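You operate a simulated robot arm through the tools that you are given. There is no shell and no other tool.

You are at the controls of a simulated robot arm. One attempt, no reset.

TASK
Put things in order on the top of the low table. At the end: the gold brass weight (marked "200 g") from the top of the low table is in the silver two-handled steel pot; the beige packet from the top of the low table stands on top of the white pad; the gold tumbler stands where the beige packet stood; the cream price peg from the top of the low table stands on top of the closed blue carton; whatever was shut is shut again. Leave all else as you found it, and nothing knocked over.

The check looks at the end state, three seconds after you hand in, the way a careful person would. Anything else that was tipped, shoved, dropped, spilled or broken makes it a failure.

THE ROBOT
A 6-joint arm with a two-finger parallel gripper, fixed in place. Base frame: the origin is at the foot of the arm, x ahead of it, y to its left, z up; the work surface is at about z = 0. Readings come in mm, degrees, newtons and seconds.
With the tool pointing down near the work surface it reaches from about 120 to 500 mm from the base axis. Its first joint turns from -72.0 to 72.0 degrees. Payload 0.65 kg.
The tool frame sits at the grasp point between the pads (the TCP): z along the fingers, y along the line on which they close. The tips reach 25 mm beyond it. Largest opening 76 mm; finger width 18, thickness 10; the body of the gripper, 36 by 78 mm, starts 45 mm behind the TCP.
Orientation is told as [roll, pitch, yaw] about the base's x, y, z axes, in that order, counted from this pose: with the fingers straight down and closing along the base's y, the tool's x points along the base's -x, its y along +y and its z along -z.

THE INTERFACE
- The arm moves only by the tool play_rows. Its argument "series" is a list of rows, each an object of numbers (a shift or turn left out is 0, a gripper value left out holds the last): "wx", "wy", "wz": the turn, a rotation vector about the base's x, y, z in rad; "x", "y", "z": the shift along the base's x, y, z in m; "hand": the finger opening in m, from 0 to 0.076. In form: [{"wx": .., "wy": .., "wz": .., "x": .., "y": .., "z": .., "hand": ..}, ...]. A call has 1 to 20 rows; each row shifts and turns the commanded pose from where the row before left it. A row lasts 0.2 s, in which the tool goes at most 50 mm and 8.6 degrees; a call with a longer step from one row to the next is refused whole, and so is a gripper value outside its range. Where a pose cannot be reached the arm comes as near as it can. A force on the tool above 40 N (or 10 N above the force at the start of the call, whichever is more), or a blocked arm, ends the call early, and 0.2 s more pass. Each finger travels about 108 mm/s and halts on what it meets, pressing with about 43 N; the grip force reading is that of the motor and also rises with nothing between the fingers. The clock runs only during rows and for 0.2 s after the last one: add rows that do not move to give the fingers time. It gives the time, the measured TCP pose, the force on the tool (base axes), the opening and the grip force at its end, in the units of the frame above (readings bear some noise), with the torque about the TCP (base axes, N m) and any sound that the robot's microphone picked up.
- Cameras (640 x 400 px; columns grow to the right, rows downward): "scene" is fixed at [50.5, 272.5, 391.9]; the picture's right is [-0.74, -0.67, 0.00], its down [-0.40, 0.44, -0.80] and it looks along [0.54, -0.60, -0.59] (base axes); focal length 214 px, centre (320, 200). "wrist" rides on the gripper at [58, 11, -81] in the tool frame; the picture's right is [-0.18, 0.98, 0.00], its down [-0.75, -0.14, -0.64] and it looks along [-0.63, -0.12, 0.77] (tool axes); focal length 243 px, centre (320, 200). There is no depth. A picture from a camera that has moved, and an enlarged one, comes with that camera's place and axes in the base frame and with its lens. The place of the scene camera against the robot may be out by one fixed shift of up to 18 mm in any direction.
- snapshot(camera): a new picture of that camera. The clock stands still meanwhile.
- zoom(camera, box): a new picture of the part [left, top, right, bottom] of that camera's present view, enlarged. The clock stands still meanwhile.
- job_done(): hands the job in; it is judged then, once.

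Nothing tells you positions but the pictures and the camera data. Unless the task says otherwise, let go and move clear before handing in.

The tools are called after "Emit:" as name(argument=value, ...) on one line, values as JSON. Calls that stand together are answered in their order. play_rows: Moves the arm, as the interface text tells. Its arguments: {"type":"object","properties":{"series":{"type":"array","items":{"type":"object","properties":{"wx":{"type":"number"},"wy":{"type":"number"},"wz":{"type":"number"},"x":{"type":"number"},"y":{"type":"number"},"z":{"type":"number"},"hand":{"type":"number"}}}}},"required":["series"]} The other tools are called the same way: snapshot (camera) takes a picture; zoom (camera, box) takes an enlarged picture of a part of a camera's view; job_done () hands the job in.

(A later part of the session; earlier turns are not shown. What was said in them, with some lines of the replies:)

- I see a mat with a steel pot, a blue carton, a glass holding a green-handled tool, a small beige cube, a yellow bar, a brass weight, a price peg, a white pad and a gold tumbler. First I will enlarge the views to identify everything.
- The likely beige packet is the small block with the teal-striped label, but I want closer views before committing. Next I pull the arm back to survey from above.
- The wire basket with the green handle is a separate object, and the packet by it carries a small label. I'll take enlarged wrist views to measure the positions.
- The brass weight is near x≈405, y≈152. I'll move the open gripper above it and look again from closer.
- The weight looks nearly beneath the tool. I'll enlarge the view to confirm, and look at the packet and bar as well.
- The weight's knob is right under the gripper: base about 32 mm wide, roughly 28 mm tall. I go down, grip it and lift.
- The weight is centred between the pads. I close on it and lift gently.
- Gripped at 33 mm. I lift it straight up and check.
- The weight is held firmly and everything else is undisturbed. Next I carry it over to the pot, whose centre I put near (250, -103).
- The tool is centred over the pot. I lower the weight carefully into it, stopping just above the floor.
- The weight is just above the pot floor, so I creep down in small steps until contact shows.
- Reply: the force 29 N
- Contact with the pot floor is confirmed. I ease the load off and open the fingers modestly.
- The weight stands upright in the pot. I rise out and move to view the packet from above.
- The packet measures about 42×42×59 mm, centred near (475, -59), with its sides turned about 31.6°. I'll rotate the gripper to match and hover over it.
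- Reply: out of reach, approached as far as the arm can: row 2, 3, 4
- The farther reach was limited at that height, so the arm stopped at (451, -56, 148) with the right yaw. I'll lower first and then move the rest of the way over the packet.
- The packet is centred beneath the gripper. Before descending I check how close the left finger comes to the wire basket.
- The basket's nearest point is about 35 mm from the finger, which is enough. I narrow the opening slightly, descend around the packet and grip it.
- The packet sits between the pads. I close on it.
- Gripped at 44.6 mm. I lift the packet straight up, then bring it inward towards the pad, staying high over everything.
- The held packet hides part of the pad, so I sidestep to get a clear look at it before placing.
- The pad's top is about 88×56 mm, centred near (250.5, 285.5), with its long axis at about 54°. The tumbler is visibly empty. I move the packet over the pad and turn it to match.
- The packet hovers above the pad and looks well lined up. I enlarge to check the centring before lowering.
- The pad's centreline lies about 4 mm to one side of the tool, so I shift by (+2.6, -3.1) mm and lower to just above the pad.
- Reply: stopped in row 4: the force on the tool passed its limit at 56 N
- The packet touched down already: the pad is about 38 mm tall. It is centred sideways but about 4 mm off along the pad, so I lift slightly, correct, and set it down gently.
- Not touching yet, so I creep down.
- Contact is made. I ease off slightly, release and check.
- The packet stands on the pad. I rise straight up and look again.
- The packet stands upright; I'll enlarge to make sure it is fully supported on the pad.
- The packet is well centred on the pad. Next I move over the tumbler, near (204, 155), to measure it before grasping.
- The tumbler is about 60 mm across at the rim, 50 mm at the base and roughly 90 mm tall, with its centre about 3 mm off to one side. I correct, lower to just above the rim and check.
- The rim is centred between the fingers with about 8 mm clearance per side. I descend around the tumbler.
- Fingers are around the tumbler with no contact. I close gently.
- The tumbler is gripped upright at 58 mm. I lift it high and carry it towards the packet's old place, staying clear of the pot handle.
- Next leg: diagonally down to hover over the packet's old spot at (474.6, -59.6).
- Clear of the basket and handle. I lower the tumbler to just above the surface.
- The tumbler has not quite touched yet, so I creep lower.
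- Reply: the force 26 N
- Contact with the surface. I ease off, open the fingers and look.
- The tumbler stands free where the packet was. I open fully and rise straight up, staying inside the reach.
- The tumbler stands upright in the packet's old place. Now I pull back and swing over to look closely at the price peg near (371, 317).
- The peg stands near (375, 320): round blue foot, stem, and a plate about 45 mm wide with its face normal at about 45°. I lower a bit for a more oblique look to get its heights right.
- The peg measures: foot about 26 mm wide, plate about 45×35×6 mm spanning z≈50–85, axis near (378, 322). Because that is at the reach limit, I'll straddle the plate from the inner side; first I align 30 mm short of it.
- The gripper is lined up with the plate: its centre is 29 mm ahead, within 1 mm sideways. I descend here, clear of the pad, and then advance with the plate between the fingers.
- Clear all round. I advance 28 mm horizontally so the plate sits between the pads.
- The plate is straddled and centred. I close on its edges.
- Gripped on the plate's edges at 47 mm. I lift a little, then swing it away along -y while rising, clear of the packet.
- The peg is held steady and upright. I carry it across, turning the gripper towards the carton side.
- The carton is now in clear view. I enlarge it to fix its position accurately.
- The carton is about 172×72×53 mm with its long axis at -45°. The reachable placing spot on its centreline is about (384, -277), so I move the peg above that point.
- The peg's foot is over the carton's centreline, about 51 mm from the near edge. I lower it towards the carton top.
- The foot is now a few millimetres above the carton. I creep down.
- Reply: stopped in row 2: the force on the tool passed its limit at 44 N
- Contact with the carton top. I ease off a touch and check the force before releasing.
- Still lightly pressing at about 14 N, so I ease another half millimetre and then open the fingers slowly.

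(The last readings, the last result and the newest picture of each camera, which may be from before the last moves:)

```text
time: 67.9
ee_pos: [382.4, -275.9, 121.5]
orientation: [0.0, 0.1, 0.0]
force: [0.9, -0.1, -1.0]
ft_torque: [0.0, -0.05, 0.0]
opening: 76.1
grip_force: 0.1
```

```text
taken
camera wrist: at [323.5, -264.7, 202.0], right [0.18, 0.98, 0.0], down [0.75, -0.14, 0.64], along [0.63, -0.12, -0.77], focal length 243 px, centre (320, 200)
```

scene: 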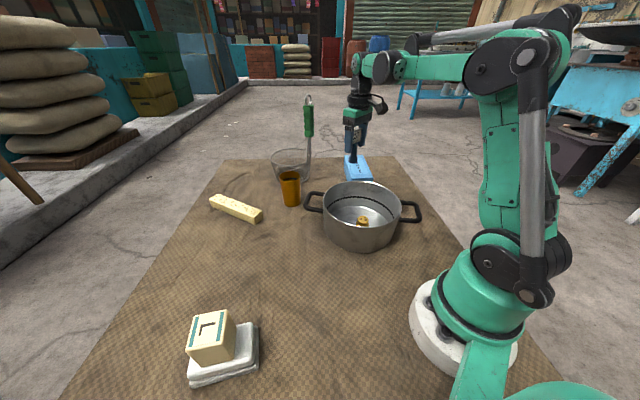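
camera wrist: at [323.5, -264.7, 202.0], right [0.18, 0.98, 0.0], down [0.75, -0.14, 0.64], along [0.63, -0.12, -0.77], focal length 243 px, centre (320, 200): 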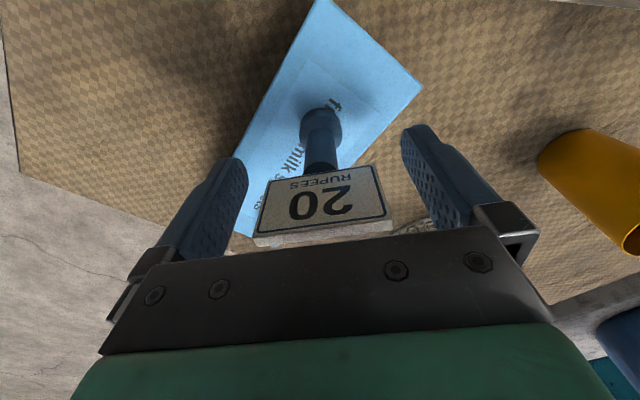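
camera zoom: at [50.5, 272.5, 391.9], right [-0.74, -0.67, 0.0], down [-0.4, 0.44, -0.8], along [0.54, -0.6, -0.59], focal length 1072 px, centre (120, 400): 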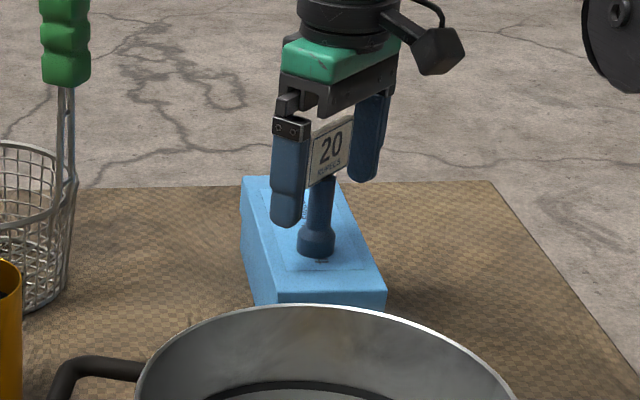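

The peg stands on its own on the carton. I back out horizontally, as I came in on the plate, then rise.

Emit:
play_rows(series=[{"x": -0.006}, {"x": -0.01}, {"x": -0.014}, {"x": -0.015}, {}, {"z": 0.03}, {"z": 0.04}, {"x": -0.015, "z": 0.03}, {}])

Emit:
snapshot(camera="wrist")

Emit:
snapshot(camera="scene")

```text
time: 69.9
ee_pos: [321.9, -277.3, 222.1]
orientation: [0.0, 0.0, 0.0]
force: [0.2, 0.0, 0.4]
ft_torque: [0.0, 0.02, -0.02]
opening: 75.9
grip_force: 0.0
```

```text
taken
camera wrist: at [263.1, -265.1, 303.0], right [0.18, 0.98, 0.0], down [0.75, -0.14, 0.64], along [0.63, -0.12, -0.77], focal length 243 px, centre (320, 200)
```

wrist: 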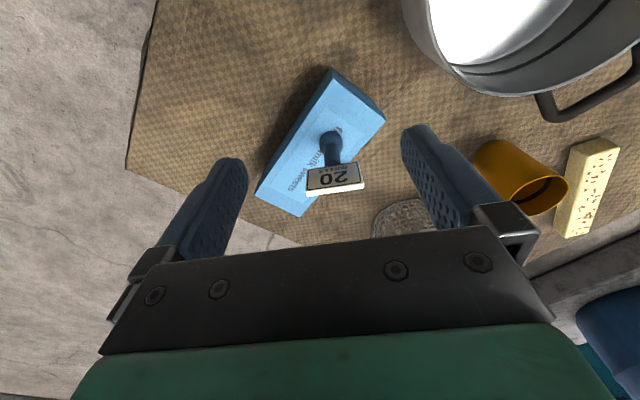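

```text
taken
```

scene: 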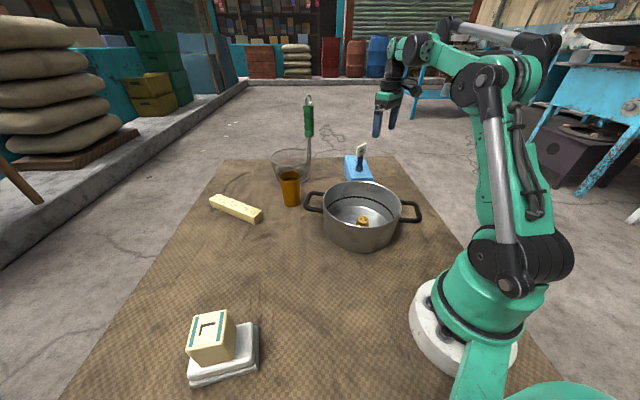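

All four placements look done. I'll enlarge to verify each: tumbler position, weight, peg and packet.

Emit:
zoom(camera="scene", box=[260, 150, 340, 220])

Emit:
zoom(camera="scene", box=[300, 120, 440, 260])

Emit:
zoom(camera="scene", box=[120, 280, 300, 400])

Emit:
zoom(camera="wrist", box=[230, 50, 410, 240])

```text
5.71 times, centred on (300, 185) of scene
camera zoom: at [50.5, 272.5, 391.9], right [-0.74, -0.67, 0.0], down [-0.4, 0.44, -0.8], along [0.54, -0.6, -0.59], focal length 1226 px, centre (434, 286)
```

zoom: 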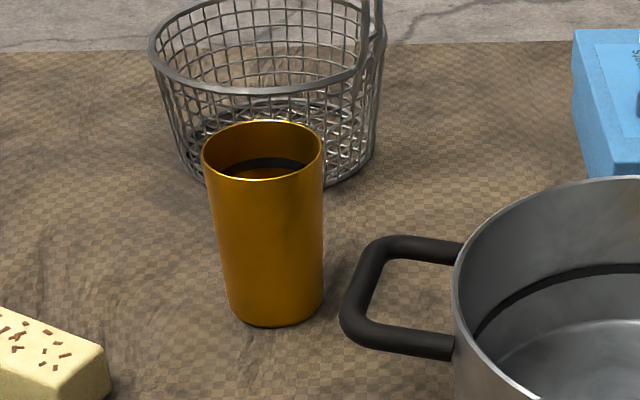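

```text
2.86 times, centred on (370, 190) of scene
camera zoom: at [50.5, 272.5, 391.9], right [-0.74, -0.67, 0.0], down [-0.4, 0.44, -0.8], along [0.54, -0.6, -0.59], focal length 613 px, centre (177, 229)
```

zoom: 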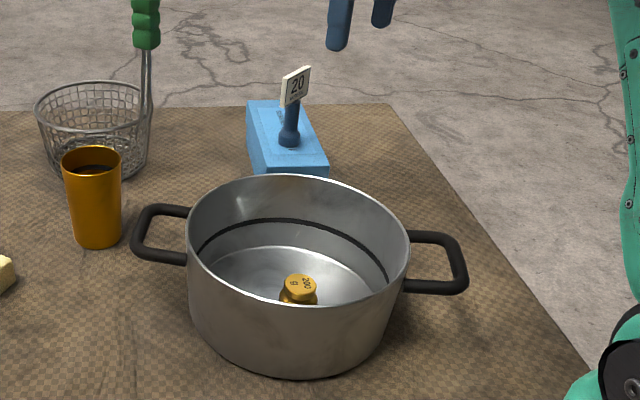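

```text
3.33 times, centred on (210, 340) of scene
camera zoom: at [50.5, 272.5, 391.9], right [-0.74, -0.67, 0.0], down [-0.4, 0.44, -0.8], along [0.54, -0.6, -0.59], focal length 715 px, centre (687, -267)
```

zoom: 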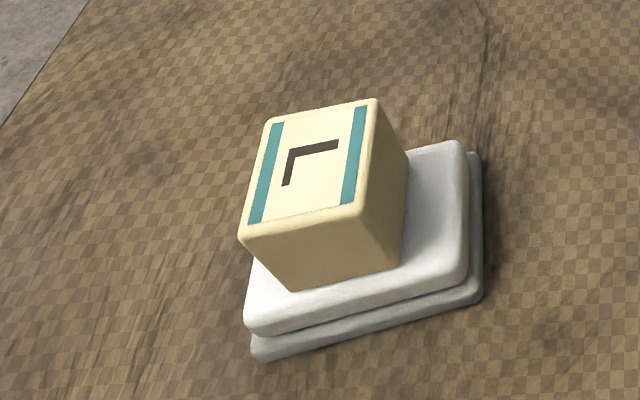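

```text
2.11 times, centred on (320, 145) of wrist
camera zoom: at [263.1, -265.1, 303.0], right [0.18, 0.98, 0.0], down [0.75, -0.14, 0.64], along [0.63, -0.12, -0.77], focal length 511 px, centre (320, 316)
```

zoom: 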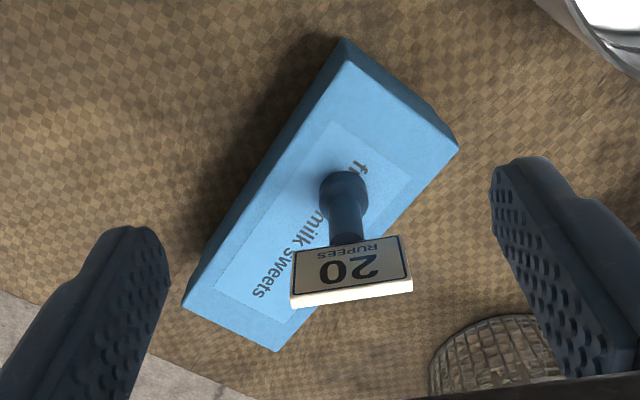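

I checked each item in the closing views:
- **Weight:** the brass weight stands in the pot.
- **Packet:** it stands on the white pad.
- **Tumbler:** it stands within about 2 mm of where the packet was.
- **Peg:** it stands on the closed carton.

The pot, basket, bar and carton look unmoved and the arm is clear, so I hand in now.

Emit:
job_done()

```text
The job is handed in.
```

I finished all four moves and handed the job in; I have not seen the check's result. In the last pictures nothing was knocked over, and the pot, wire basket, speckled bar and carton looked unmoved.

- **Brass weight:** it stands upright on the floor of the steel pot.
- **Beige packet:** it stands on the white pad, fully supported. I took the block with the "L" label and teal stripes to be the packet, and left the speckled bar alone.
- **Gold tumbler:** it stands upright within about 2 mm of where the packet stood.
- **Price peg:** it stands on the closed blue carton, centred across its width and about 51 mm from the near edge. The carton's middle was just out of reach. The sign faces about 46° away from its original direction.

Nothing had to be opened, and the carton stayed shut. The gripper is open and clear of everything.
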